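You operate a simulated robot arm through the tools that you are given. There is no shell and no other tool. Be economical: measure what you need, move in short steps, check, and stop when the job is done.

The job below is to be done with a simulated robot arm. You get a single attempt, and the scene is never put back.

JOB
Take the green cap and leave it on top of the small green tin. Put the steel jug on the top shelf of the bench rack. Put the blue bearing block on the middle shelf of the bench rack. Take the water bottle on the top of the grading bench and put it away on the middle shelf of the steel shelving. Put the small yellow-handled tray on the shelf under the grading bench. Take the white cup and leave it on the top of the gauge panel. Put the red cup in the wash basin. Put the scrub brush on the top of the drawer cabinet. Do these in any order. Set down upright: green cap, steel jug, blue bearing block, water bottle, white cup, red cup.

The check looks at the end state, three seconds after you hand in, the way a careful person would. Anything else that was tipped, shoved, dropped, spilled or broken makes it a failure. Lids that push on must go on centred and level and be pressed home; caps that screw on are set level and turned clockwise until they are tight.

ROBOT AND FRAMES
A 7-joint arm with a two-finger parallel gripper on a trunk, on a base that drives. Base frame: it is fixed to the floor where the robot stands at the start and does not move with it; the origin is under the middle of the robot, x ahead of it, y to its left, z up; the surface under the hand at the start is at about z = 0.8. Lengths are in m, angles in degrees, forces in N, time in s.
With the tool pointing down near the work surface it reaches from about 0.1 to 0.5 m from the robot's upright axis, wherever it stands. Its first joint turns from -166.0 to 166.0 degrees. Places, roughly: blue bearing block (9x5x7 cm) [0.9, 0.1, 0.8]; green cap (5x5x7 cm) [0.5, -0.1, 0.8]; middle shelf of the bench rack [1.4, -0.2, 1]; middle shelf of the steel shelving [-0.8, 6.5, 0.9]; red cup (8x7x9 cm) [19.8, 3.5, 0.9]; scrub brush (11x5x7 cm) [19.9, 3.4, 0.9]; shelf under the grading bench [-1.1, -0.2, 0.2]; small green tin (7x6x5 cm) [0.5, -0.3, 0.8]; small yellow-handled tray (20x21x4 cm) [-0.5, -0.1, 0.8]; steel jug (13x9x11 cm) [0.7, 0, 0.8]; top of the drawer cabinet [20.7, 2.2, 1.3]; top of the gauge panel (20x15 cm) [1.2, 3.74, 1.26]; top shelf of the bench rack [1.4, -0.2, 1.6]; wash basin (27x26 cm) [19.3, 3.46, 0.86]; water bottle (7x7x24 cm) [-0.4, -0.2, 0.9]; white cup (8x7x9 cm) [-0.7, 0.1, 0.8]. Payload 1.57 kg.
Tool frame: the origin (TCP) lies between the finger pads and is the grasp point; the fingertips stand 0.03 m ahead of it; z points along the fingers, y is the line along which they close. Largest opening 0.08 m; finger width 0.017, thickness 0.012; the body of the gripper, 0.04 by 0.082 m, starts 0.08 m behind the TCP.
Orientation is that of the tool frame in the base frame, as a unit quaternion [x, y, z, w]. With the fingers straight down and closing along the base's y, the tool's x points along the base's -x, its y along +y and its z along -z.

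CONTROLS
- The arm moves only by the tool nudge_tool. Its argument "increments" is one flat list of numbers, 6 for each row, row after row: the shift along the tool's x, y, z in m, then the turn, a rotation vector about the tool's x, y, z in degrees. In form: [tx, ty, tz, wx, wy, wz, tx, ty, tz, wx, wy, wz, ...]. A call has 1 to 8 rows; each row is the pose to reach, as a shift and turn from the pose commanded when the call began, along the tool's axes at that moment. "jaw" is the finger opening in m, from 0 to 0.08, set as the call begins (left out, the last holds). Rows are played at 5 a second. More than 0.05 m and 8.6 degrees between two rows, or a gripper value outside its range, and nothing of the call is played. A pose out of reach is approached as far as the arm can. The call stops where the force on the tool passes 40 N (or 10 N more than at its start, if that is more) or the arm is blocked; 0.2 s more then pass. The fingers move at their own pace (about 0.072 m/s each) and stop on an object; they squeeze with about 24 N. The grip force told is the motor's: it shows also when the fingers shut on nothing. Time passes only in rows, and 0.2 s behind the last, so rows that repeat a pose let the fingers close. It gives the time, the measured TCP pose, the force on the tool (base axes), the opening and the grip force at its end, in the units of the frame above (readings bear some noise), with the torque about the TCP (base axes, N m) and any sound that the robot's microphone picked up.
- Cameras (640 x 400 px; columns grow to the right, rows downward): "scene" is now at [0.2243, 0.0111, 1.6076]; the picture's right is [0.19, -0.98, 0.00], its down [-0.92, -0.17, -0.36] and it looks along [0.36, 0.07, -0.93] (base axes); focal length 214 px, centre (320, 200). "wrist" rides on the gripper at [0.072, -0.007, -0.122] in the tool frame; the picture's right is [0.09, 1.00, 0.00], its down [-0.84, 0.08, -0.54] and it looks along [-0.54, 0.05, 0.84] (tool axes); focal length 238 px, centre (320, 200). There is no depth. A picture from a camera that has moved, and an enlarged one, comes with that camera's place and axes in the base frame and with its lens.
- get_image(camera): a new picture of that camera. No time passes.
- lift_body(by): slides the trunk up (or, below 0, down) by that many m; the arm and the scene camera ride with it, the base frame stays. It gives what a move gives, with no picture.
- drive_base(legs): drives the robot by 1 to 6 legs, each [ahead, left, turn to the left] in m, m and degrees, along the robot's own axes; the way and the turn of a leg run together, so that a leg with both is an arc; at most 1.5 m and 180 degrees a leg. The arm and the cameras ride along, it lands a little off, and it stops where it bumps. It gives what a move gives.
- turn_head(pan, tilt): turns the head with the scene camera to pan (to the left, within 86 degrees either way) and tilt (down, from -29 to 69), counted from straight ahead of the robot. It gives what a move gives.
- zoom(camera, box): a new picture of the part [left, top, right, bottom] of that camera's present view, enlarged. No time passes.
- close_job(): hands the job in; it is judged then, once.

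Go step by step. Nothing tells you exact positions but the pictures and the camera data: compare them with the known pose of the tool, close in by small moves and look again before you grip or let go. The budget is 483 turns and 236 pictures, counting those below and the enlarged ones. Unless the task says otherwise, let go and move clear before handing in, and close with one line.

The tools are called after "Call:" as name(argument=value, ...) on one line, values as JSON. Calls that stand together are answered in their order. nudge_tool: Moves the arm, as the interface text tells. Its arguments: {"type":"object","properties":{"increments":{"type":"array"},"jaw":{"type":"number"}},"required":["increments"]} The other tools are called the same way: lift_body (by) slides the trunk up or down; drive_base (legs) drives the base; turn_head (pan, tilt) turns the head that bears the scene camera; get_image (camera) takes a picture; zoom (camera, box) takes an enlarged picture of a part of a camera's view; close_job () hands the job in.

At the start:

```text
clock: 0.0
tcp_pos: [0.4297, -0.0068, 1.0698]
ee_rot: [0.0, 1.0, 0.001, 0.0]
force: [0.3, 0.3, -0.1]
torque: [-0.02, 0.02, -0.01]
opening: 0.08
finger_force: 0.0
trunk travel left (down, up): [-0.867, 0.123]
robot x, y, heading: [0.0011, -0.0029, -0.2]
head pan, tilt: [10.7, 68.8]
```

scene: 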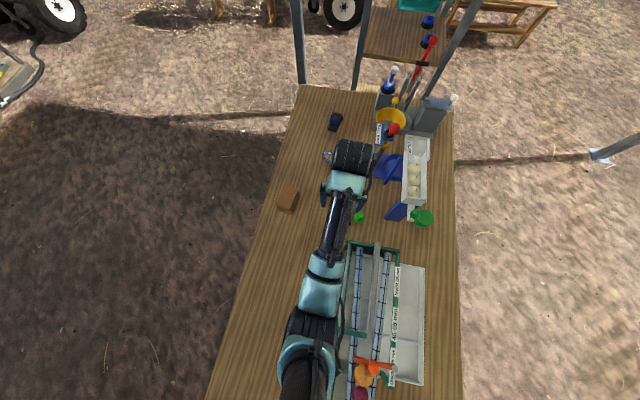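
wrist: 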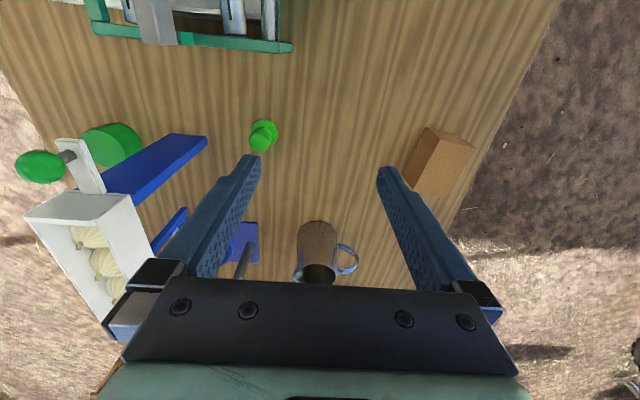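

I see the bench ahead with the jug, a green cap and a green tin. First I'll look around with the head to learn the layout.

Call:
turn_head(pan=0, tilt=30)

Call:
get_image(camera="scene")

Call:
turn_head(pan=80, tilt=30)

Call:
get_image(camera="scene")

Call:
turn_head(pan=-80, tilt=30)

Call:
get_image(camera="scene")

```text
clock: 1.1
tcp_pos: [0.429, -0.0068, 1.0706]
ee_rot: [0.0, 1.0, 0.0, 0.001]
force: [-0.1, -0.2, -0.2]
torque: [0.0, -0.02, 0.01]
opening: 0.0796
finger_force: 0.0
trunk travel left (down, up): [-0.867, 0.123]
robot x, y, heading: [0.003, -0.0029, -0.3]
head pan, tilt: [0.0, 30.0]
```

```text
233 pictures are left
camera scene: at [0.2598, 0.0007, 1.6589], right [0.0, -1.0, 0.0], down [-0.5, 0.0, -0.87], along [0.87, 0.0, -0.5], focal length 214 px, centre (320, 200)
```

scene: 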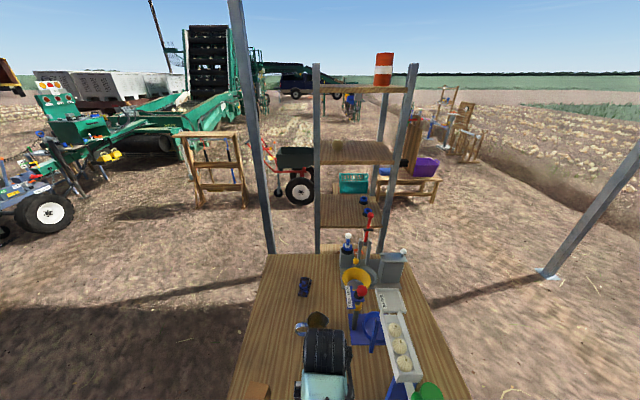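

```text
clock: 2.6
tcp_pos: [0.4282, -0.0062, 1.071]
ee_rot: [0.0, 1.0, 0.0, 0.0]
force: [-0.4, -0.2, -0.7]
torque: [-0.01, -0.02, 0.03]
opening: 0.0799
finger_force: 0.1
trunk travel left (down, up): [-0.867, 0.123]
robot x, y, heading: [-0.0016, -0.0011, 0.1]
head pan, tilt: [80.0, 30.0]
```

```text
232 pictures are left
camera scene: at [0.1852, 0.0898, 1.659], right [0.98, -0.17, 0.0], down [-0.09, -0.49, -0.87], along [0.15, 0.85, -0.5], focal length 214 px, centre (320, 200)
```

scene: 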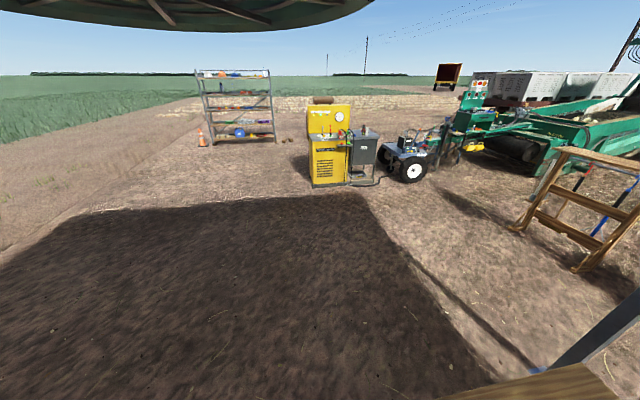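

```text
clock: 5.0
tcp_pos: [0.4294, -0.0078, 1.0708]
ee_rot: [0.0, 1.0, 0.001, 0.0]
force: [0.2, -0.3, -0.4]
torque: [0.04, -0.04, -0.01]
opening: 0.08
finger_force: 0.1
trunk travel left (down, up): [-0.867, 0.123]
robot x, y, heading: [-0.0009, 0.0028, -0.0]
head pan, tilt: [-80.0, 30.0]
```

```text
231 pictures are left
camera scene: at [0.1852, -0.0884, 1.659], right [-0.98, -0.17, 0.0], down [-0.09, 0.49, -0.87], along [0.15, -0.85, -0.5], focal length 214 px, centre (320, 200)
```

scene: 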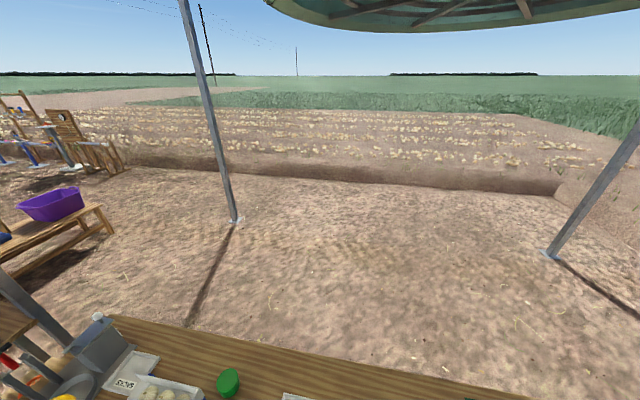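

The bench seems to run beneath the robot itself, so I need to see how the robot stands. I'll look steeply down on both sides and behind.

Call:
turn_head(pan=86, tilt=69)

Call:
get_image(camera="scene")

Call:
turn_head(pan=-86, tilt=69)

Call:
get_image(camera="scene")

Call:
zoom(camera="wrist", box=[0, 80, 400, 320])

```text
clock: 7.6
tcp_pos: [0.4292, -0.0064, 1.0697]
ee_rot: [0.0, 1.0, 0.0, 0.0]
force: [-0.4, 0.3, 0.4]
torque: [0.0, 0.0, -0.01]
opening: 0.08
finger_force: 0.0
trunk travel left (down, up): [-0.867, 0.123]
robot x, y, heading: [0.0001, -0.0018, 0.0]
head pan, tilt: [85.9, 68.8]
```

```text
230 pictures are left
camera scene: at [0.1734, 0.0565, 1.6076], right [1.0, -0.07, 0.0], down [-0.07, -0.93, -0.36], along [0.03, 0.36, -0.93], focal length 214 px, centre (320, 200)
```

scene: 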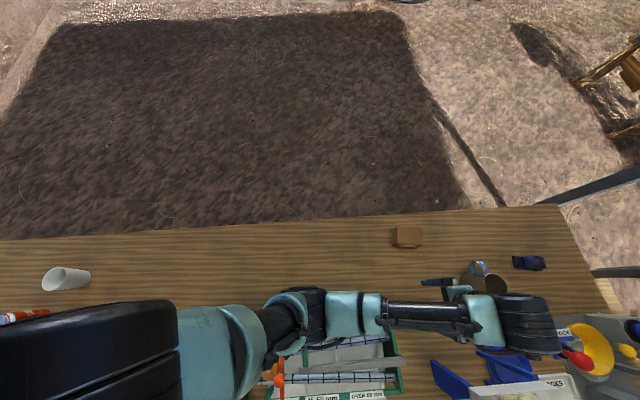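

```text
clock: 10.2
tcp_pos: [0.4296, -0.007, 1.0701]
ee_rot: [0.0, 1.0, 0.0, 0.001]
force: [0.2, -0.1, 0.4]
torque: [-0.01, -0.01, -0.03]
opening: 0.0797
finger_force: 0.1
trunk travel left (down, up): [-0.867, 0.123]
robot x, y, heading: [0.0027, 0.0001, 0.2]
head pan, tilt: [-85.9, 68.8]
```

```text
229 pictures are left
camera scene: at [0.1734, -0.0551, 1.6076], right [-1.0, -0.07, 0.0], down [-0.07, 0.93, -0.36], along [0.03, -0.36, -0.93], focal length 214 px, centre (320, 200)
```

scene: 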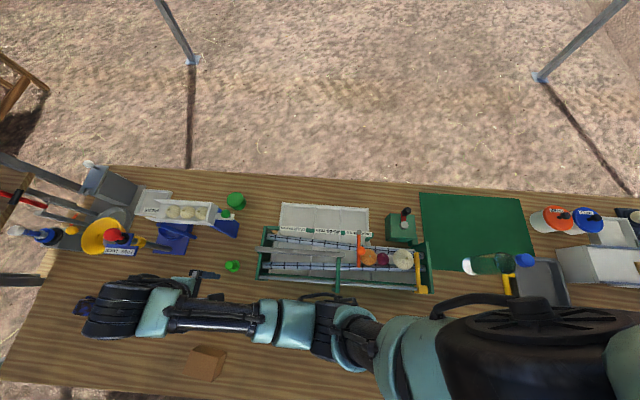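

```text
1.60 times, centred on (200, 200) of wrist
camera zoom: at [0.3574, -0.0131, 1.1932], right [-0.09, 1.0, 0.0], down [0.84, 0.08, 0.54], along [0.54, 0.05, -0.84], focal length 381 px, centre (512, 200)
```

zoom: 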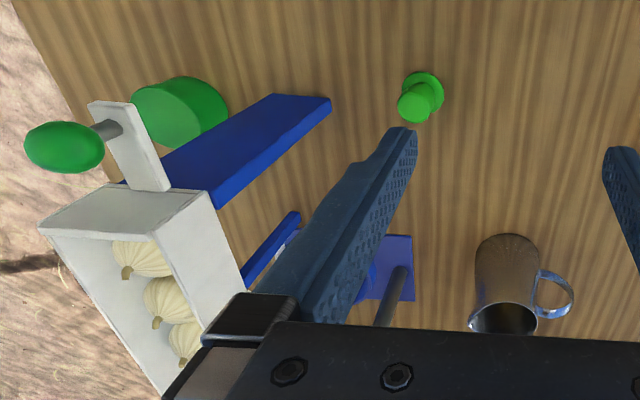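

The bench runs under the whole robot. I'll tip the wrist back so its camera can see the robot's foot.

Call:
nudge_tool(increments=[0, 0, 0, 0, 8, 0, 0, 0, 0, 0, 16, 0, 0, 0, 0, 0, 24, 0, 0, 0, 0, 0, 32, 0, 0, 0, 0, 0, 40, 0, 0, 0, 0, 0, 48, 0, 0, 0, 0, 0, 56, 0, 0, 0, 0, 0, 60, 0])

Call:
get_image(camera="wrist")

```text
clock: 12.0
tcp_pos: [0.4289, -0.0078, 1.0707]
ee_rot: [0.0, 1.0, 0.0, 0.0]
force: [-0.2, -0.3, 0.3]
torque: [-0.02, 0.02, 0.0]
opening: 0.08
finger_force: 0.1
out of reach, approached as far as the arm can: row 1, 2, 3, 4, 5, 6, 7, 8
trunk travel left (down, up): [-0.867, 0.123]
robot x, y, heading: [0.0035, 0.001, 0.1]
head pan, tilt: [-85.9, 68.8]
```

```text
227 pictures are left
camera wrist: at [0.3574, -0.0131, 1.1932], right [-0.09, 1.0, 0.0], down [0.84, 0.08, 0.54], along [0.54, 0.05, -0.84], focal length 238 px, centre (320, 200)
```

wrist: 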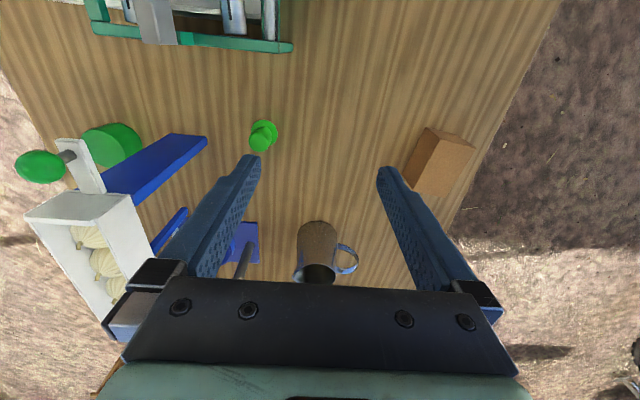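

The arm can't tip that way; I'll yaw the hand instead.

Call:
nudge_tool(increments=[0, 0, 0, 0, 0, 8, 0, 0, 0, 0, 0, 16, 0, 0, 0, 0, 0, 24, 0, 0, 0, 0, 0, 32, 0, 0, 0, 0, 0, 40, 0, 0, 0, 0, 0, 48, 0, 0, 0, 0, 0, 56, 0, 0, 0, 0, 0, 64])

Call:
nudge_tool(increments=[0, 0, 0, 0, 0, 8, 0, 0, 0, 0, 0, 16, 0, 0, 0, 0, 0, 24, 0, 0, 0, 0, 0, 32, 0, 0, 0, 0, 0, 40, 0, 0, 0, 0, 0, 48, 0, 0, 0, 0, 0, 56, 0, 0, 0, 0, 0, 64])

Call:
get_image(camera="wrist")

```text
clock: 13.8
tcp_pos: [0.429, -0.0072, 1.0707]
ee_rot: [0.531, 0.848, 0.0, 0.0]
force: [0.0, -0.2, 0.3]
torque: [0.02, -0.06, 0.0]
opening: 0.0797
finger_force: 0.1
trunk travel left (down, up): [-0.867, 0.123]
robot x, y, heading: [-0.0006, -0.0029, 0.2]
head pan, tilt: [-85.9, 68.8]
```

```text
clock: 15.6
tcp_pos: [0.4276, -0.0062, 1.0721]
ee_rot: [0.899, 0.437, 0.0, 0.001]
force: [1.0, 0.1, -0.4]
torque: [-0.01, -0.03, -0.02]
opening: 0.08
finger_force: 0.0
trunk travel left (down, up): [-0.867, 0.123]
robot x, y, heading: [0.0026, 0.0008, 0.2]
head pan, tilt: [-85.9, 68.8]
```

```text
226 pictures are left
camera wrist: at [0.4682, 0.054, 1.1939], right [0.84, -0.54, 0.0], down [-0.46, -0.71, 0.54], along [-0.29, -0.46, -0.84], focal length 238 px, centre (320, 200)
```

wrist: 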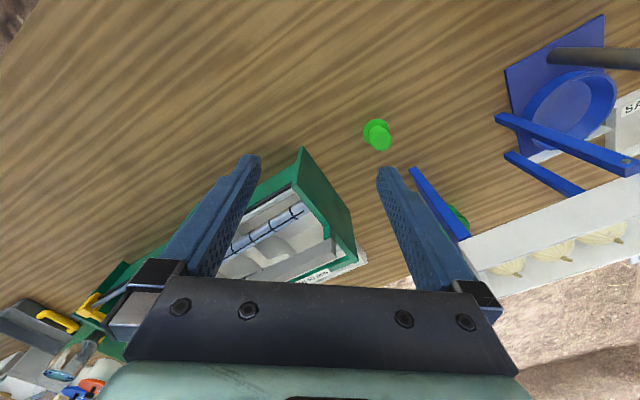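

The bench continues right where the robot stands, so the robot likely carries itself from above. A look upward will tell.

Call:
turn_head(pan=-60, tilt=-25)

Call:
get_image(camera="scene")

Call:
nudge_tool(increments=[0, 0, 0, 0, 0, -8, 0, 0, 0, 0, 0, -16, 0, 0, 0, 0, 0, -24, 0, 0, 0, 0, 0, -32, 0, 0, 0, 0, 0, -40, 0, 0, 0, 0, 0, -48, 0, 0, 0, 0, 0, -56, 0, 0, 0, 0, 0, -64])

Call:
nudge_tool(increments=[0, 0, 0, 0, 0, -8, 0, 0, 0, 0, 0, -16, 0, 0, 0, 0, 0, -24, 0, 0, 0, 0, 0, -32, 0, 0, 0, 0, 0, -40, 0, 0, 0, 0, 0, -48, 0, 0, 0, 0, 0, -56, 0, 0, 0, 0, 0, -64])

```text
clock: 17.3
tcp_pos: [0.4283, -0.0084, 1.0705]
ee_rot: [0.899, 0.438, 0.0, 0.0]
force: [-0.2, 0.7, -0.3]
torque: [-0.04, 0.01, 0.02]
opening: 0.0798
finger_force: 0.1
trunk travel left (down, up): [-0.867, 0.123]
robot x, y, heading: [-0.0019, 0.001, -0.3]
head pan, tilt: [-60.0, -25.0]
```

```text
225 pictures are left
camera scene: at [0.2049, -0.0609, 1.743], right [-0.87, -0.5, 0.0], down [0.21, -0.37, -0.91], along [0.45, -0.79, 0.42], focal length 214 px, centre (320, 200)
```

scene: 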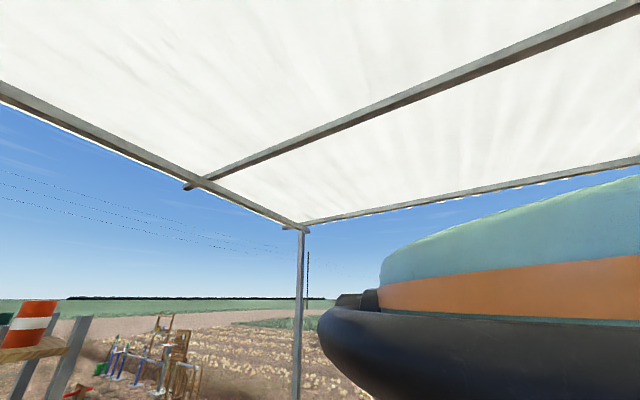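

```text
clock: 19.1
tcp_pos: [0.4288, -0.007, 1.0704]
ee_rot: [0.528, 0.849, 0.001, 0.0]
force: [-0.2, 0.6, -0.1]
torque: [0.01, -0.01, 0.01]
opening: 0.08
finger_force: 0.0
trunk travel left (down, up): [-0.867, 0.123]
robot x, y, heading: [-0.0, -0.0006, -0.0]
head pan, tilt: [-60.0, -25.0]
```

```text
clock: 20.9
tcp_pos: [0.4279, -0.0078, 1.0701]
ee_rot: [-0.002, 1.0, 0.0, 0.0]
force: [0.2, -0.4, -0.4]
torque: [-0.02, 0.03, -0.02]
opening: 0.0799
finger_force: 0.0
trunk travel left (down, up): [-0.867, 0.123]
robot x, y, heading: [-0.0007, -0.0012, -0.0]
head pan, tilt: [-60.0, -25.0]
```

The robot is a hovering one with the arm hung below it. Now I'll study the green cap and tin closely.

Call:
turn_head(pan=-40, tilt=60)

Call:
zoom(camera="scene", box=[200, 100, 440, 250])

Call:
zoom(camera="wrist", box=[0, 100, 280, 275])

```text
clock: 22.4
tcp_pos: [0.4293, -0.0074, 1.0701]
ee_rot: [0.001, 1.0, -0.001, 0.001]
force: [0.1, -0.2, -1.3]
torque: [-0.02, -0.01, 0.02]
opening: 0.0801
finger_force: 0.0
trunk travel left (down, up): [-0.867, 0.123]
robot x, y, heading: [0.003, -0.0015, 0.1]
head pan, tilt: [-40.0, 60.0]
```

```text
2.67 times, centred on (320, 175) of scene
camera zoom: at [0.2205, -0.0422, 1.617], right [-0.64, -0.77, 0.0], down [-0.66, 0.56, -0.5], along [0.38, -0.32, -0.87], focal length 572 px, centre (320, 267)
```

zoom: 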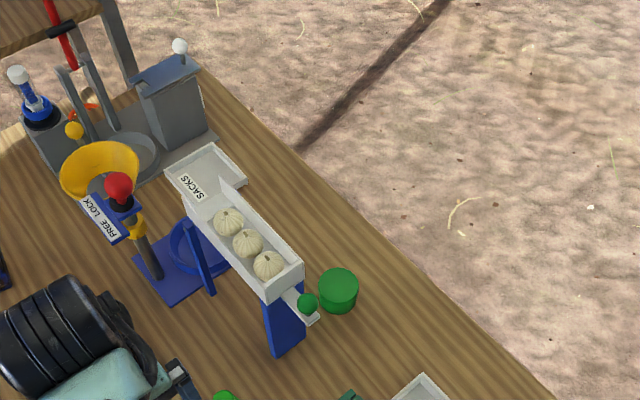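

```text
2.29 times, centred on (140, 188) of wrist
camera zoom: at [0.3574, -0.0132, 1.1932], right [-0.09, 1.0, 0.0], down [0.84, 0.08, 0.54], along [0.54, 0.05, -0.84], focal length 545 px, centre (731, 229)
```

zoom: 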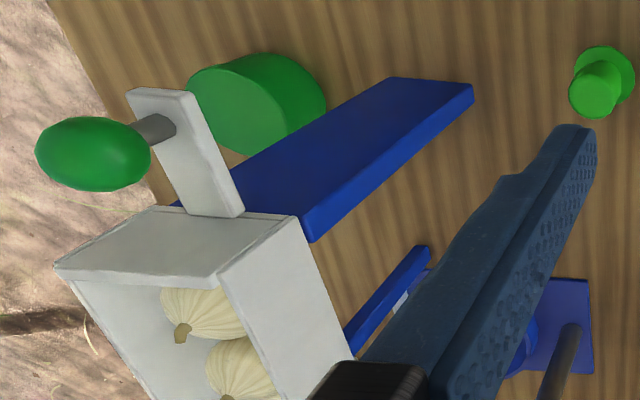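

The cap stands at about (0.477, -0.089); the tin top at about (0.515, -0.327), close to the white chute. I'll yaw the hand so the camera side faces away from the chute, while moving above the cap.

Call:
nudge_tool(increments=[-0.006, -0.01, 0.01, 0, 0, -8.4, -0.012, -0.02, 0.02, 0, 0, -16.8, -0.018, -0.03, 0.03, 0, 0, -25.2, -0.024, -0.04, 0.03, 0, 0, -33.6, -0.03, -0.05, 0.03, 0, 0, -42, -0.036, -0.06, 0.03, 0, 0, -50.4, -0.042, -0.07, 0.03, 0, 0, -58.8, -0.048, -0.082, 0.03, 0, 0, -67])

Call:
nudge_tool(increments=[0, 0, 0.02, 0, 0, -8, 0, 0, 0.04, 0, 0, -16, 0, 0, 0.06, 0, 0, -23])

Call:
get_image(camera="wrist")

```text
clock: 24.2
tcp_pos: [0.4777, -0.089, 1.041]
ee_rot: [-0.553, 0.833, 0.0, 0.0]
force: [0.7, 0.4, -0.1]
torque: [-0.03, 0.01, 0.05]
opening: 0.08
finger_force: 0.0
trunk travel left (down, up): [-0.867, 0.123]
robot x, y, heading: [0.0007, 0.001, -0.0]
head pan, tilt: [-40.0, 60.0]
```

```text
clock: 25.1
tcp_pos: [0.477, -0.088, 0.9802]
ee_rot: [0.707, -0.707, 0.0, -0.001]
force: [0.1, 0.5, 0.1]
torque: [0.01, -0.01, 0.03]
opening: 0.08
finger_force: 0.0
trunk travel left (down, up): [-0.867, 0.123]
robot x, y, heading: [-0.0006, -0.0018, -0.2]
head pan, tilt: [-40.0, 60.0]
```

```text
222 pictures are left
camera wrist: at [0.4842, -0.1595, 1.1025], right [-1.0, -0.09, 0.0], down [-0.08, 0.84, 0.54], along [-0.05, 0.54, -0.84], focal length 238 px, centre (320, 200)
```

wrist: 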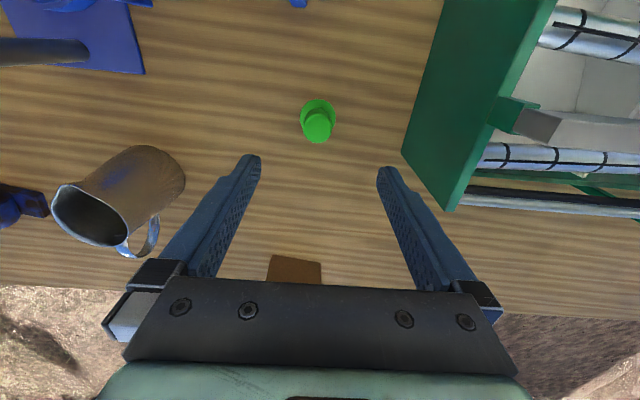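

Call:
nudge_tool(increments=[0.008, -0.003, 0.02, 0, 0, 0, 0.008, -0.003, 0.05, 0, 0, 0])

Call:
zoom(camera="wrist", box=[220, 60, 420, 185])

```text
clock: 25.6
tcp_pos: [0.4803, -0.0973, 0.9295]
ee_rot: [-0.707, 0.707, -0.001, 0.001]
force: [-0.6, -1.1, 0.3]
torque: [0.01, -0.02, -0.01]
opening: 0.0798
finger_force: 0.2
trunk travel left (down, up): [-0.867, 0.123]
robot x, y, heading: [-0.001, 0.0021, 0.0]
head pan, tilt: [-40.0, 60.0]
```

```text
3.20 times, centred on (320, 122) of wrist
camera zoom: at [0.4865, -0.1693, 1.0524], right [-1.0, -0.09, 0.0], down [-0.08, 0.84, 0.54], along [-0.05, 0.54, -0.84], focal length 763 px, centre (320, 448)
```

zoom: 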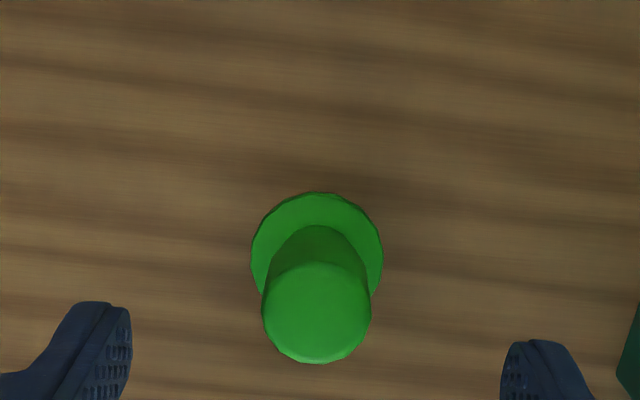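

Call:
nudge_tool(increments=[-0.005, 0, 0.03, 0, 0, 0, -0.005, 0, 0.06, 0, 0, 0, -0.005, 0, 0.08, 0, 0, 0])

Call:
get_image(camera="wrist")

```text
clock: 26.4
tcp_pos: [0.4803, -0.0923, 0.8502]
ee_rot: [-0.707, 0.707, 0.0, 0.001]
force: [0.0, -0.3, -0.6]
torque: [-0.01, 0.04, 0.01]
opening: 0.0798
finger_force: 0.0
trunk travel left (down, up): [-0.867, 0.123]
robot x, y, heading: [-0.0041, -0.0016, -0.4]
head pan, tilt: [-40.0, 60.0]
```

```text
220 pictures are left
camera wrist: at [0.4869, -0.1633, 0.9734], right [-1.0, -0.09, 0.0], down [-0.08, 0.84, 0.54], along [-0.05, 0.54, -0.84], focal length 238 px, centre (320, 200)
```

wrist: 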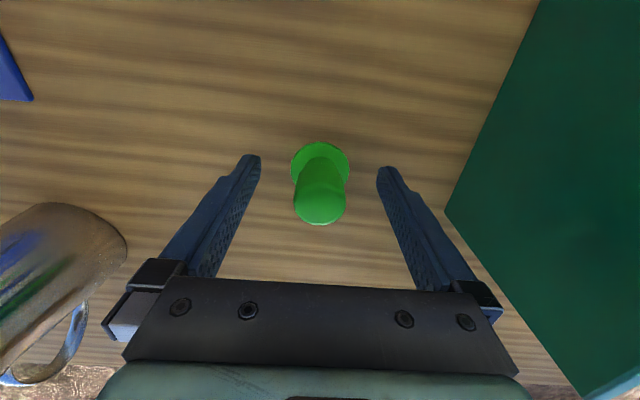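

The cap is centred between the pads; closing.

Call:
nudge_tool(increments=[-0.003, 0, 0, 0, 0, 0, -0.003, 0, 0, 0, 0, 0, -0.003, 0, 0, 0, 0, 0, -0.003, 0, 0, 0, 0, 0], jaw=0.01)

Call:
nudge_tool(increments=[0, 0, -0.04, 0, 0, 0, 0, 0, -0.08, 0, 0, 0, 0, 0, -0.12, 0, 0, 0, 0, 0, -0.16, 0, 0, 0, 0, 0, -0.2, 0, 0, 0])

Call:
get_image(camera="wrist")

```text
clock: 27.4
tcp_pos: [0.4785, -0.0893, 0.8499]
ee_rot: [-0.707, 0.708, -0.001, 0.0]
force: [1.1, -0.9, -0.3]
torque: [0.0, -0.02, -0.06]
opening: 0.0392
finger_force: 24.1
trunk travel left (down, up): [-0.867, 0.123]
robot x, y, heading: [-0.0018, -0.0035, 0.1]
head pan, tilt: [-40.0, 60.0]
```

```text
clock: 28.6
tcp_pos: [0.4799, -0.089, 1.0509]
ee_rot: [-0.707, 0.707, 0.001, -0.001]
force: [-0.2, -1.0, -0.2]
torque: [-0.03, 0.01, -0.02]
opening: 0.0102
finger_force: 0.1
trunk travel left (down, up): [-0.867, 0.123]
robot x, y, heading: [-0.0001, -0.0046, -0.1]
head pan, tilt: [-40.0, 60.0]
```

```text
219 pictures are left
camera wrist: at [0.4871, -0.1593, 1.1743], right [-1.0, -0.09, 0.0], down [-0.08, 0.84, 0.54], along [-0.05, 0.54, -0.84], focal length 238 px, centre (320, 200)
```

wrist: 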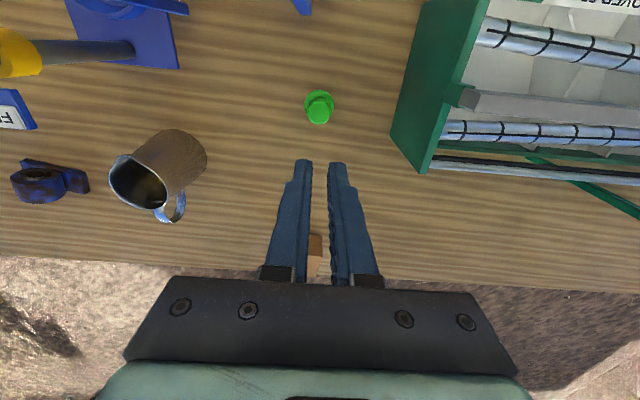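

It slipped out on lifting. Let me look at its shape and whether it's still standing.

Call:
zoom(camera="wrist", box=[270, 70, 370, 132])

Call:
turn_head(pan=-25, tilt=68)

Call:
get_image(camera="scene")

```text
6.40 times, centred on (320, 101) of wrist
camera zoom: at [0.4871, -0.1593, 1.1743], right [-1.0, -0.09, 0.0], down [-0.08, 0.84, 0.54], along [-0.05, 0.54, -0.84], focal length 1525 px, centre (320, 834)
```

zoom: 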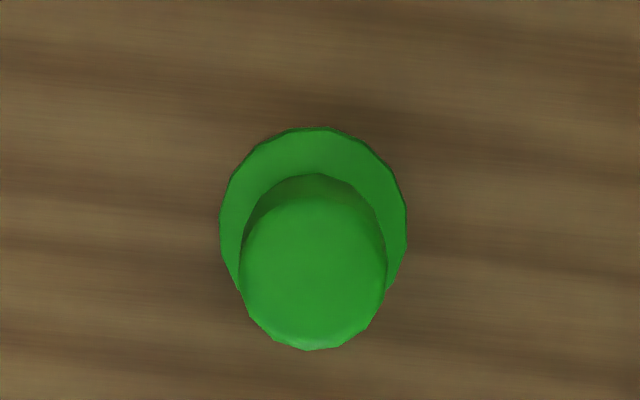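

```text
clock: 29.4
tcp_pos: [0.4808, -0.0885, 1.0511]
ee_rot: [0.708, -0.707, 0.0, 0.0]
force: [-0.4, -0.5, -0.1]
torque: [0.03, 0.0, 0.01]
opening: 0.0099
finger_force: 0.0
trunk travel left (down, up): [-0.867, 0.123]
robot x, y, heading: [-0.0016, -0.0035, 0.2]
head pan, tilt: [-25.0, 68.0]
```

```text
217 pictures are left
camera scene: at [0.221, -0.0234, 1.6083], right [-0.42, -0.91, 0.0], down [-0.84, 0.39, -0.38], along [0.34, -0.16, -0.93], focal length 214 px, centre (320, 200)
```

scene: 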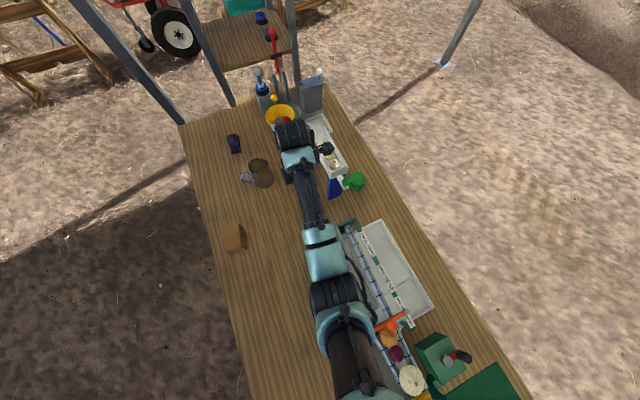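

Still standing; my grip had caught the bevelled flange. I'll regrip higher, on the knob itself.

Call:
nudge_tool(increments=[0.001, -0.001, 0.04, 0, 0, 0, 0.001, -0.001, 0.08, 0, 0, 0, 0.001, -0.001, 0.12, 0, 0, 0, 0.001, -0.001, 0.15, 0, 0, 0, 0.001, -0.001, 0.182, 0, 0, 0], jaw=0.07)

Call:
nudge_tool(increments=[0, 0, 0, 0, 0, 0, 0, 0, 0, 0, 0, 0, 0, 0, 0, 0, 0, 0, 0, 0, 0, 0, 0, 0], jaw=0.0)

Call:
get_image(camera="wrist")

```text
clock: 30.6
tcp_pos: [0.484, -0.0917, 0.8695]
ee_rot: [0.707, -0.707, 0.001, 0.0]
force: [-0.3, 0.3, -0.6]
torque: [-0.01, -0.03, 0.0]
opening: 0.0699
finger_force: 0.1
trunk travel left (down, up): [-0.867, 0.123]
robot x, y, heading: [-0.0015, -0.0018, -0.1]
head pan, tilt: [-25.0, 68.0]
```

```text
clock: 31.6
tcp_pos: [0.4831, -0.0919, 0.8692]
ee_rot: [-0.707, 0.707, -0.001, 0.001]
force: [0.8, 0.2, 0.5]
torque: [-0.04, -0.01, 0.01]
opening: 0.0268
finger_force: 23.3
trunk travel left (down, up): [-0.867, 0.123]
robot x, y, heading: [0.0007, -0.0003, -0.1]
head pan, tilt: [-25.0, 68.0]
```

```text
216 pictures are left
camera wrist: at [0.4896, -0.1622, 0.9926], right [-1.0, -0.09, 0.0], down [-0.08, 0.84, 0.54], along [-0.05, 0.54, -0.84], focal length 238 px, centre (320, 200)
```

wrist: 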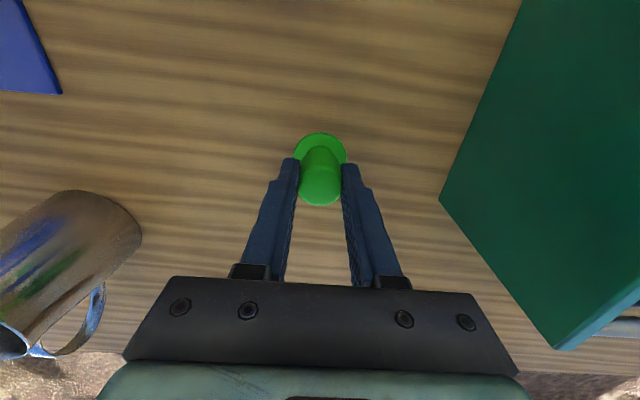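

Call:
nudge_tool(increments=[0, 0, -0.02, 0, 0, 0, 0, 0, -0.04, 0, 0, 0, 0, 0, -0.06, 0, 0, 0, 0, 0, -0.1, 0, 0, 0, 0, 0, -0.14, 0, 0, 0, 0, 0, -0.18, 0, 0, 0, 0, 0, -0.2, 0, 0, 0])

Call:
get_image(camera="wrist")

Call:
zoom(camera="scene", box=[240, 60, 400, 160])

```text
clock: 33.2
tcp_pos: [0.4816, -0.089, 1.0699]
ee_rot: [0.707, -0.707, 0.0, 0.0]
force: [-0.7, 0.1, -0.3]
torque: [0.0, -0.03, -0.02]
opening: 0.0266
finger_force: 24.2
trunk travel left (down, up): [-0.867, 0.123]
robot x, y, heading: [0.0013, -0.0021, -0.1]
head pan, tilt: [-25.0, 68.0]
```

```text
215 pictures are left
camera wrist: at [0.4886, -0.1604, 1.193], right [-1.0, -0.09, 0.0], down [-0.08, 0.84, 0.54], along [-0.05, 0.54, -0.84], focal length 238 px, centre (320, 200)
```

wrist: 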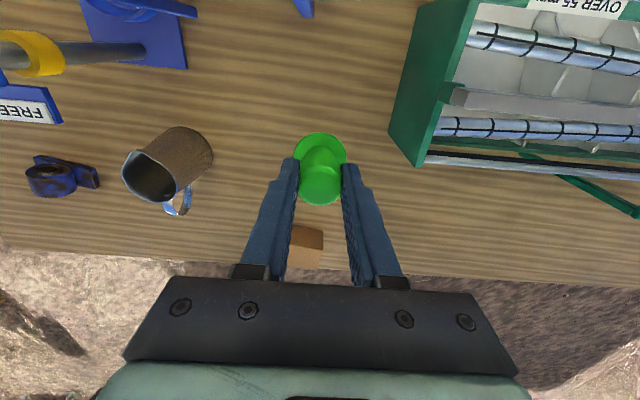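

```text
4.00 times, centred on (320, 110) of scene
camera zoom: at [0.2209, -0.0234, 1.6083], right [-0.42, -0.91, 0.0], down [-0.84, 0.39, -0.37], along [0.34, -0.16, -0.93], focal length 858 px, centre (320, 560)
```

zoom: 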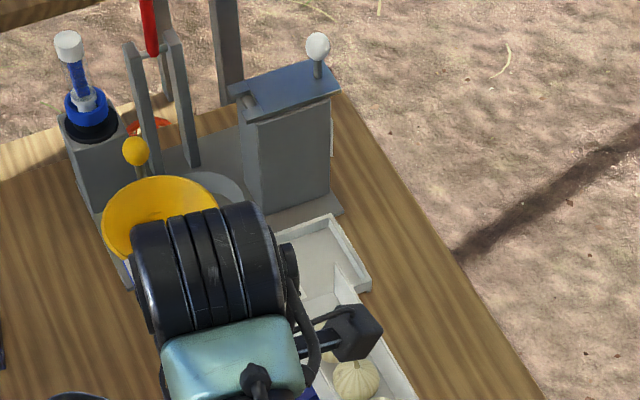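

Cap is held. I'll raise the hand well above the chute, then shift the robot sideways so the tin comes within reach.

Call:
nudge_tool(increments=[0, 0, -0.04, 0, 0, 0, 0, 0, -0.08, 0, 0, 0, 0, 0, -0.12, 0, 0, 0])

Call:
drive_base(legs=[[0.05, -0.24, 0]])

Call:
get_image(camera="wrist")

```text
clock: 34.0
tcp_pos: [0.4811, -0.0869, 1.189]
ee_rot: [-0.707, 0.707, 0.0, -0.001]
force: [-0.5, -0.2, -0.6]
torque: [-0.01, -0.02, 0.03]
opening: 0.0265
finger_force: 23.9
trunk travel left (down, up): [-0.867, 0.123]
robot x, y, heading: [0.001, 0.0013, 0.0]
head pan, tilt: [-25.0, 68.0]
```

```text
clock: 35.8
tcp_pos: [0.5312, -0.3245, 1.1868]
ee_rot: [0.707, -0.707, 0.0, 0.0]
force: [0.0, 0.2, 0.6]
torque: [0.02, 0.0, 0.01]
opening: 0.0266
finger_force: 24.0
trunk travel left (down, up): [-0.867, 0.123]
robot x, y, heading: [0.0482, -0.2381, -0.1]
head pan, tilt: [-25.0, 68.0]
```

```text
213 pictures are left
camera wrist: at [0.5385, -0.3964, 1.3116], right [-1.0, -0.09, 0.0], down [-0.08, 0.84, 0.54], along [-0.05, 0.54, -0.84], focal length 238 px, centre (320, 200)
```

wrist: 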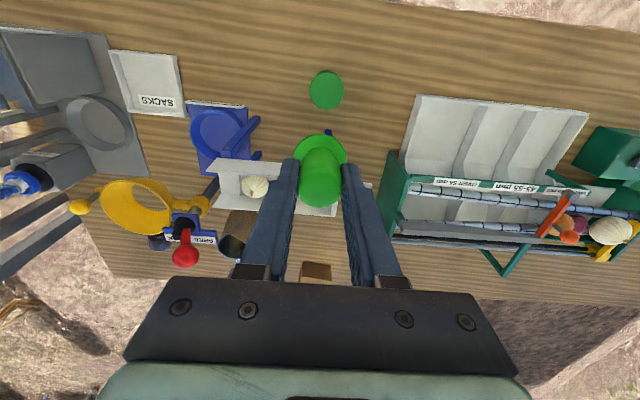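

Call:
nudge_tool(increments=[0.006, 0.009, 0.03, 0, 0, 0, 0.006, 0.009, 0.07, 0, 0, 0, 0.006, 0.009, 0.11, 0, 0, 0, 0.006, 0.009, 0.15, 0, 0, 0])

Call:
get_image(camera="wrist")

Call:
zoom(camera="wrist", box=[220, 40, 420, 165])

```text
clock: 36.8
tcp_pos: [0.5209, -0.3321, 1.0379]
ee_rot: [0.707, -0.707, -0.001, 0.0]
force: [-0.4, 0.6, -0.2]
torque: [0.0, -0.02, 0.02]
opening: 0.0266
finger_force: 24.4
trunk travel left (down, up): [-0.867, 0.123]
robot x, y, heading: [0.0542, -0.238, 0.0]
head pan, tilt: [-25.0, 68.0]
```

```text
212 pictures are left
camera wrist: at [0.528, -0.4029, 1.1603], right [-1.0, -0.09, 0.0], down [-0.08, 0.84, 0.54], along [-0.05, 0.54, -0.84], focal length 238 px, centre (320, 200)
```

wrist: 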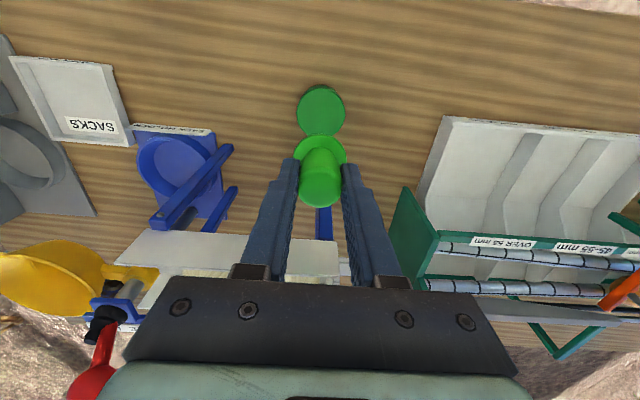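

```text
3.20 times, centred on (320, 102) of wrist
camera zoom: at [0.528, -0.4029, 1.1603], right [-1.0, -0.09, 0.0], down [-0.08, 0.84, 0.54], along [-0.05, 0.54, -0.84], focal length 763 px, centre (320, 512)
```

zoom: 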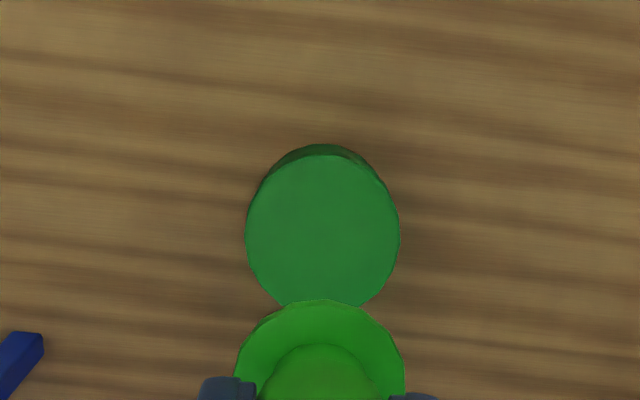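

Tin top centre reads (0.520, -0.333), right below. Descending close and checking.

Call:
nudge_tool(increments=[0.001, 0, 0.03, 0, 0, 0, 0.001, 0, 0.06, 0, 0, 0, 0.001, 0, 0.085, 0, 0, 0, 0.001, 0, 0.1, 0, 0, 0])

Call:
get_image(camera="wrist")

Call:
get_image(camera="scene")

```text
clock: 37.8
tcp_pos: [0.5213, -0.3318, 0.9379]
ee_rot: [0.707, -0.707, 0.0, 0.0]
force: [-0.1, -0.3, -0.8]
torque: [0.01, -0.03, 0.0]
opening: 0.0264
finger_force: 24.9
trunk travel left (down, up): [-0.867, 0.123]
robot x, y, heading: [0.0495, -0.2377, -0.1]
head pan, tilt: [-25.0, 68.0]
```

```text
210 pictures are left
camera wrist: at [0.5291, -0.4034, 1.0613], right [-1.0, -0.09, 0.0], down [-0.08, 0.84, 0.54], along [-0.05, 0.54, -0.84], focal length 238 px, centre (320, 200)
```

wrist: 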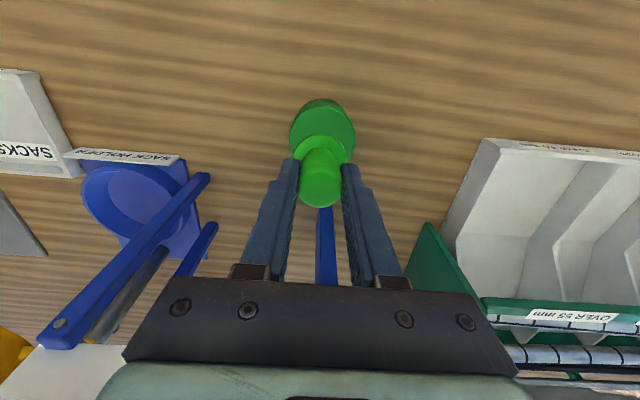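

```text
209 pictures are left
camera scene: at [0.2707, -0.2603, 1.6083], right [-0.42, -0.91, 0.0], down [-0.84, 0.39, -0.37], along [0.34, -0.16, -0.93], focal length 214 px, centre (320, 200)
```

scene: 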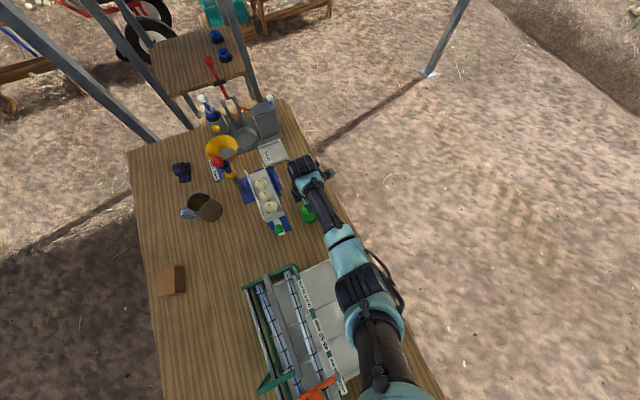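

Call:
nudge_tool(increments=[0, 0, 0.006, 0, 0, 0, 0, 0, 0.011, 0, 0, 0, 0, 0, 0.015, 0, 0, 0])

Call:
zoom(camera="wrist", box=[220, 60, 420, 185])

```text
clock: 38.6
tcp_pos: [0.5225, -0.3324, 0.9229]
ee_rot: [-0.707, 0.707, 0.0, 0.0]
force: [-1.2, 0.5, 0.0]
torque: [0.03, 0.0, 0.03]
opening: 0.0265
finger_force: 23.8
trunk travel left (down, up): [-0.867, 0.123]
robot x, y, heading: [0.0498, -0.2327, -0.1]
head pan, tilt: [-25.0, 68.0]
```

```text
3.20 times, centred on (320, 122) of wrist
camera zoom: at [0.5292, -0.403, 1.0458], right [-1.0, -0.09, 0.0], down [-0.08, 0.84, 0.54], along [-0.05, 0.54, -0.84], focal length 763 px, centre (320, 448)
```

zoom: 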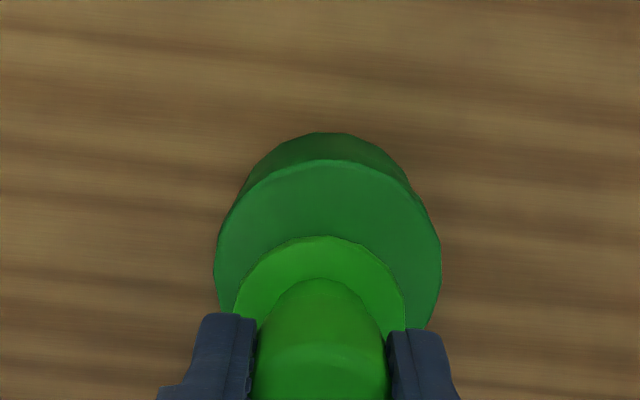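

Call:
nudge_tool(increments=[0.004, 0.0005, 0.003, 0, 0, 0, 0.004, 0.0005, 0.006, 0, 0, 0])

Call:
nudge_tool(increments=[0, 0, 0.002, 0, 0, 0, 0, 0, 0.004, 0, 0, 0])

Call:
zoom(camera="wrist", box=[220, 60, 420, 185])

```text
clock: 39.2
tcp_pos: [0.5227, -0.3359, 0.9183]
ee_rot: [-0.707, 0.707, 0.0, 0.0]
force: [0.0, -0.9, 0.0]
torque: [-0.01, -0.01, -0.01]
opening: 0.0267
finger_force: 23.9
trunk travel left (down, up): [-0.867, 0.123]
robot x, y, heading: [0.0503, -0.2362, 0.2]
head pan, tilt: [-25.0, 68.0]
```

```text
clock: 39.8
tcp_pos: [0.5224, -0.3363, 0.9145]
ee_rot: [0.708, -0.707, 0.001, -0.001]
force: [-1.8, -0.7, 8.5]
torque: [-0.04, 0.18, -0.01]
opening: 0.0267
finger_force: 23.5
trunk travel left (down, up): [-0.867, 0.123]
robot x, y, heading: [0.0462, -0.2353, -0.3]
head pan, tilt: [-25.0, 68.0]
```

```text
3.20 times, centred on (320, 122) of wrist
camera zoom: at [0.529, -0.4071, 1.0375], right [-1.0, -0.09, 0.0], down [-0.08, 0.84, 0.54], along [-0.05, 0.54, -0.84], focal length 763 px, centre (320, 448)
```

zoom: 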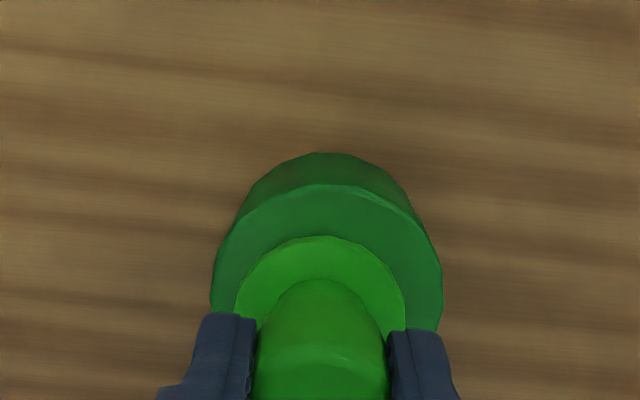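

Contact felt, the cap is nearly centred on the tin. Releasing and rising.

Call:
nudge_tool(increments=[0, 0, 0, 0, 0, 0, 0, 0, 0, 0, 0, 0, 0, 0, -0.02, 0, 0, 0, 0, 0, -0.05, 0, 0, 0, 0, 0, -0.1, 0, 0, 0], jaw=0.06)

Call:
get_image(camera="wrist")

```text
clock: 41.0
tcp_pos: [0.5231, -0.3367, 1.0122]
ee_rot: [0.707, -0.707, -0.001, 0.001]
force: [0.4, -0.4, -0.1]
torque: [0.02, -0.02, 0.01]
opening: 0.0601
finger_force: 0.0
trunk travel left (down, up): [-0.867, 0.123]
robot x, y, heading: [0.0487, -0.2369, -0.1]
head pan, tilt: [-25.0, 68.0]
```

```text
206 pictures are left
camera wrist: at [0.5296, -0.4076, 1.1362], right [-1.0, -0.09, 0.0], down [-0.08, 0.84, 0.54], along [-0.05, 0.54, -0.84], focal length 238 px, centre (320, 200)
```

wrist: 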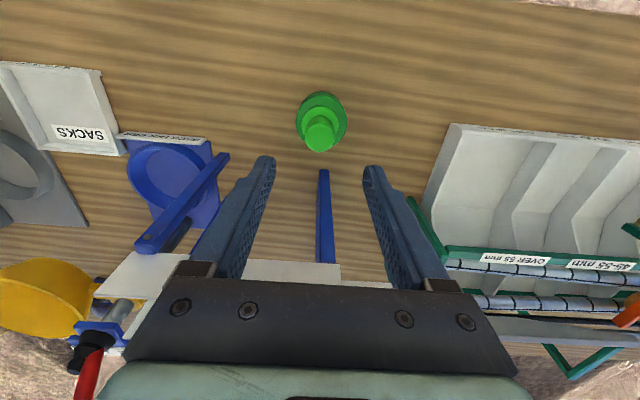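

The cap sits on the tin. Before planning the high shelf I want to know the robot's own size and the rack's shape.

Call:
nudge_tool(increments=[0, 0, -0.05, 0, 0, 0, 0, 0, -0.1, 0, 0, 0, 0, 0, -0.15, 0, 0, 0, 0, 0, -0.18, 0, 0, 0])

Call:
turn_head(pan=-86, tilt=0)

Call:
get_image(camera="scene")

Call:
turn_head(pan=0, tilt=10)

Call:
get_image(camera="scene")

```text
clock: 42.0
tcp_pos: [0.522, -0.3355, 1.1938]
ee_rot: [-0.707, 0.708, 0.0, -0.001]
force: [0.3, 0.3, 0.5]
torque: [-0.02, -0.02, 0.0]
opening: 0.0603
finger_force: 0.0
trunk travel left (down, up): [-0.867, 0.123]
robot x, y, heading: [0.0491, -0.2361, -0.1]
head pan, tilt: [-25.0, 68.0]
```

```text
clock: 43.4
tcp_pos: [0.5233, -0.3354, 1.1935]
ee_rot: [0.707, -0.707, 0.0, -0.001]
force: [0.0, -0.7, 0.5]
torque: [0.0, 0.0, -0.03]
opening: 0.0601
finger_force: 0.0
trunk travel left (down, up): [-0.867, 0.123]
robot x, y, heading: [0.0465, -0.2356, 0.0]
head pan, tilt: [-85.9, 0.0]
```

```text
205 pictures are left
camera scene: at [0.2254, -0.3261, 1.7073], right [-1.0, -0.07, 0.0], down [0.0, 0.0, -1.0], along [0.07, -1.0, 0.0], focal length 214 px, centre (320, 200)
```

scene: 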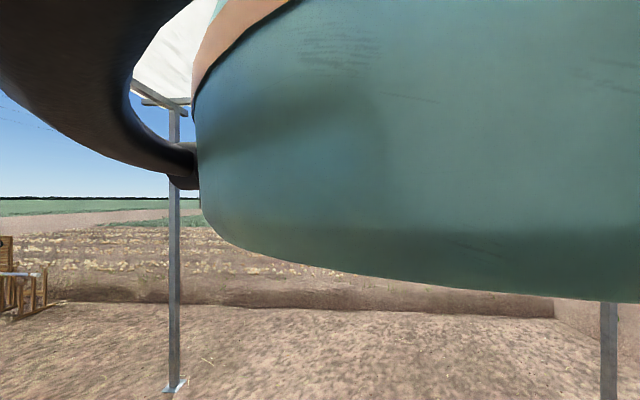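

```text
clock: 45.0
tcp_pos: [0.5241, -0.3352, 1.1934]
ee_rot: [-0.707, 0.707, 0.0, 0.0]
force: [0.4, 0.4, 0.7]
torque: [0.01, -0.02, 0.02]
opening: 0.0599
finger_force: 0.0
trunk travel left (down, up): [-0.867, 0.123]
robot x, y, heading: [0.0479, -0.2362, 0.0]
head pan, tilt: [0.0, 10.0]
```

```text
204 pictures are left
camera scene: at [0.312, -0.2364, 1.6914], right [0.0, -1.0, 0.0], down [-0.17, 0.0, -0.98], along [0.98, 0.0, -0.17], focal length 214 px, centre (320, 200)
```

scene: 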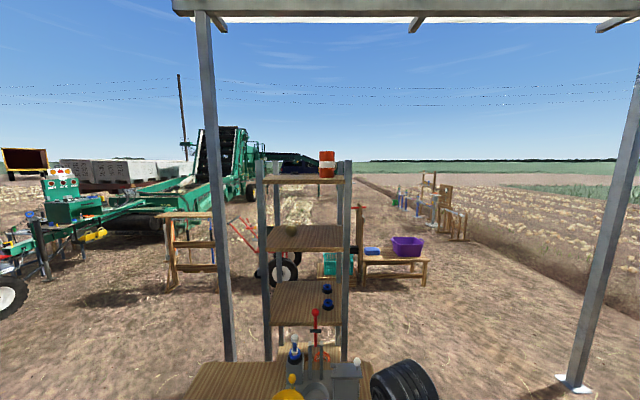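

Rack: shelves at about 1.6, 1.3 and 1.0, spanning y -0.35..0.03, with its left half free. I'll work from the bench's left (+y) side, facing it; drive there first.

Call:
drive_base(legs=[[0, 0.9, 0], [0, 0, -90], [0, 0.55, 0]])

Call:
turn_head(pan=15, tilt=45)

Call:
get_image(camera="scene")

Call:
get_image(camera="wrist")

```text
clock: 56.4
tcp_pos: [0.4937, 0.173, 1.1938]
ee_rot: [0.016, 1.0, 0.0, 0.0]
force: [0.2, 0.5, 1.0]
torque: [0.01, 0.0, 0.0]
opening: 0.06
finger_force: 0.1
trunk travel left (down, up): [-0.867, 0.123]
robot x, y, heading: [0.6125, 0.6418, -91.9]
head pan, tilt: [0.0, 10.0]
```

```text
clock: 57.4
tcp_pos: [0.4938, 0.1723, 1.1941]
ee_rot: [0.017, 1.0, 0.0, -0.001]
force: [0.2, -0.4, 0.0]
torque: [0.05, -0.02, 0.0]
opening: 0.06
finger_force: 0.0
trunk travel left (down, up): [-0.867, 0.123]
robot x, y, heading: [0.6072, 0.6432, -92.3]
head pan, tilt: [15.0, 45.0]
```

```text
203 pictures are left
camera scene: at [0.6205, 0.3937, 1.6365], right [-0.97, -0.22, 0.0], down [-0.16, 0.69, -0.71], along [0.16, -0.69, -0.71], focal length 214 px, centre (320, 200)
```

scene: 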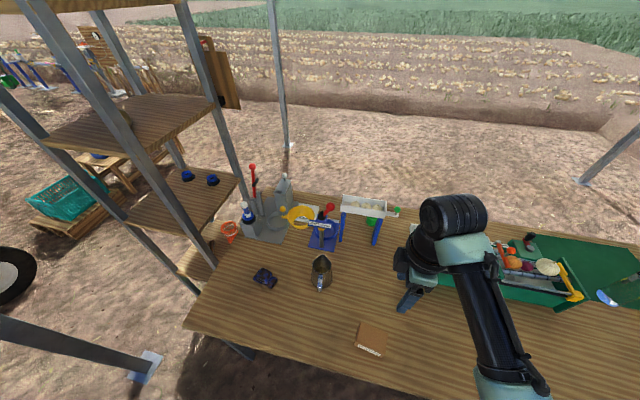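

```text
202 pictures are left
camera wrist: at [0.4215, 0.169, 1.3167], right [-0.06, 1.0, 0.0], down [0.84, 0.05, 0.54], along [0.54, 0.03, -0.84], focal length 238 px, centre (320, 200)
```

wrist: 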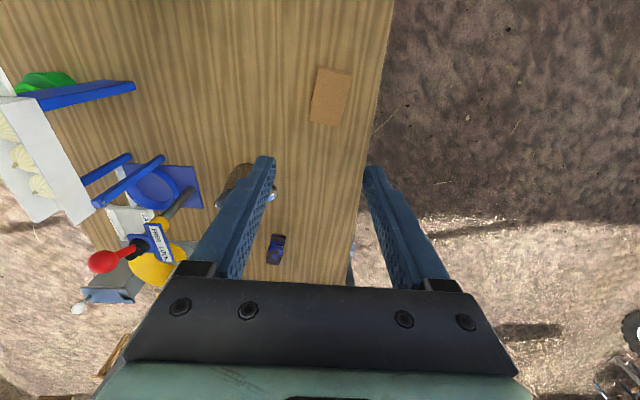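

I'll yaw the hand so the camera would sit on top when I later tip the fingers forward, checking how the arm allows it.

Call:
nudge_tool(increments=[0, 0, 0, 0, 0, -8.5, 0, 0, 0, 0, 0, -17, 0, 0, 0, 0, 0, -25.5, 0, 0, 0, 0, 0, -34, 0, 0, 0, 0, 0, -42.5, 0, 0, 0, 0, 0, -51, 0, 0, 0, 0, 0, -59.5, 0, 0, 0, 0, 0, -68])

Call:
nudge_tool(increments=[0, 0, 0, 0, 0, -8.5, 0, 0, 0, 0, 0, -17, 0, 0, 0, 0, 0, -24])

```text
clock: 59.2
tcp_pos: [0.4931, 0.1726, 1.1931]
ee_rot: [-0.547, 0.837, 0.0, 0.0]
force: [0.1, 0.2, 0.0]
torque: [0.02, 0.03, 0.01]
opening: 0.06
finger_force: 0.0
trunk travel left (down, up): [-0.867, 0.123]
robot x, y, heading: [0.6075, 0.6412, -92.0]
head pan, tilt: [15.0, 45.0]
```

```text
clock: 60.0
tcp_pos: [0.494, 0.1729, 1.1937]
ee_rot: [0.708, -0.706, 0.0, 0.0]
force: [0.6, 0.3, 0.0]
torque: [-0.02, 0.02, -0.03]
opening: 0.0603
finger_force: 0.1
trunk travel left (down, up): [-0.867, 0.123]
robot x, y, heading: [0.6065, 0.6453, -92.2]
head pan, tilt: [15.0, 45.0]
```

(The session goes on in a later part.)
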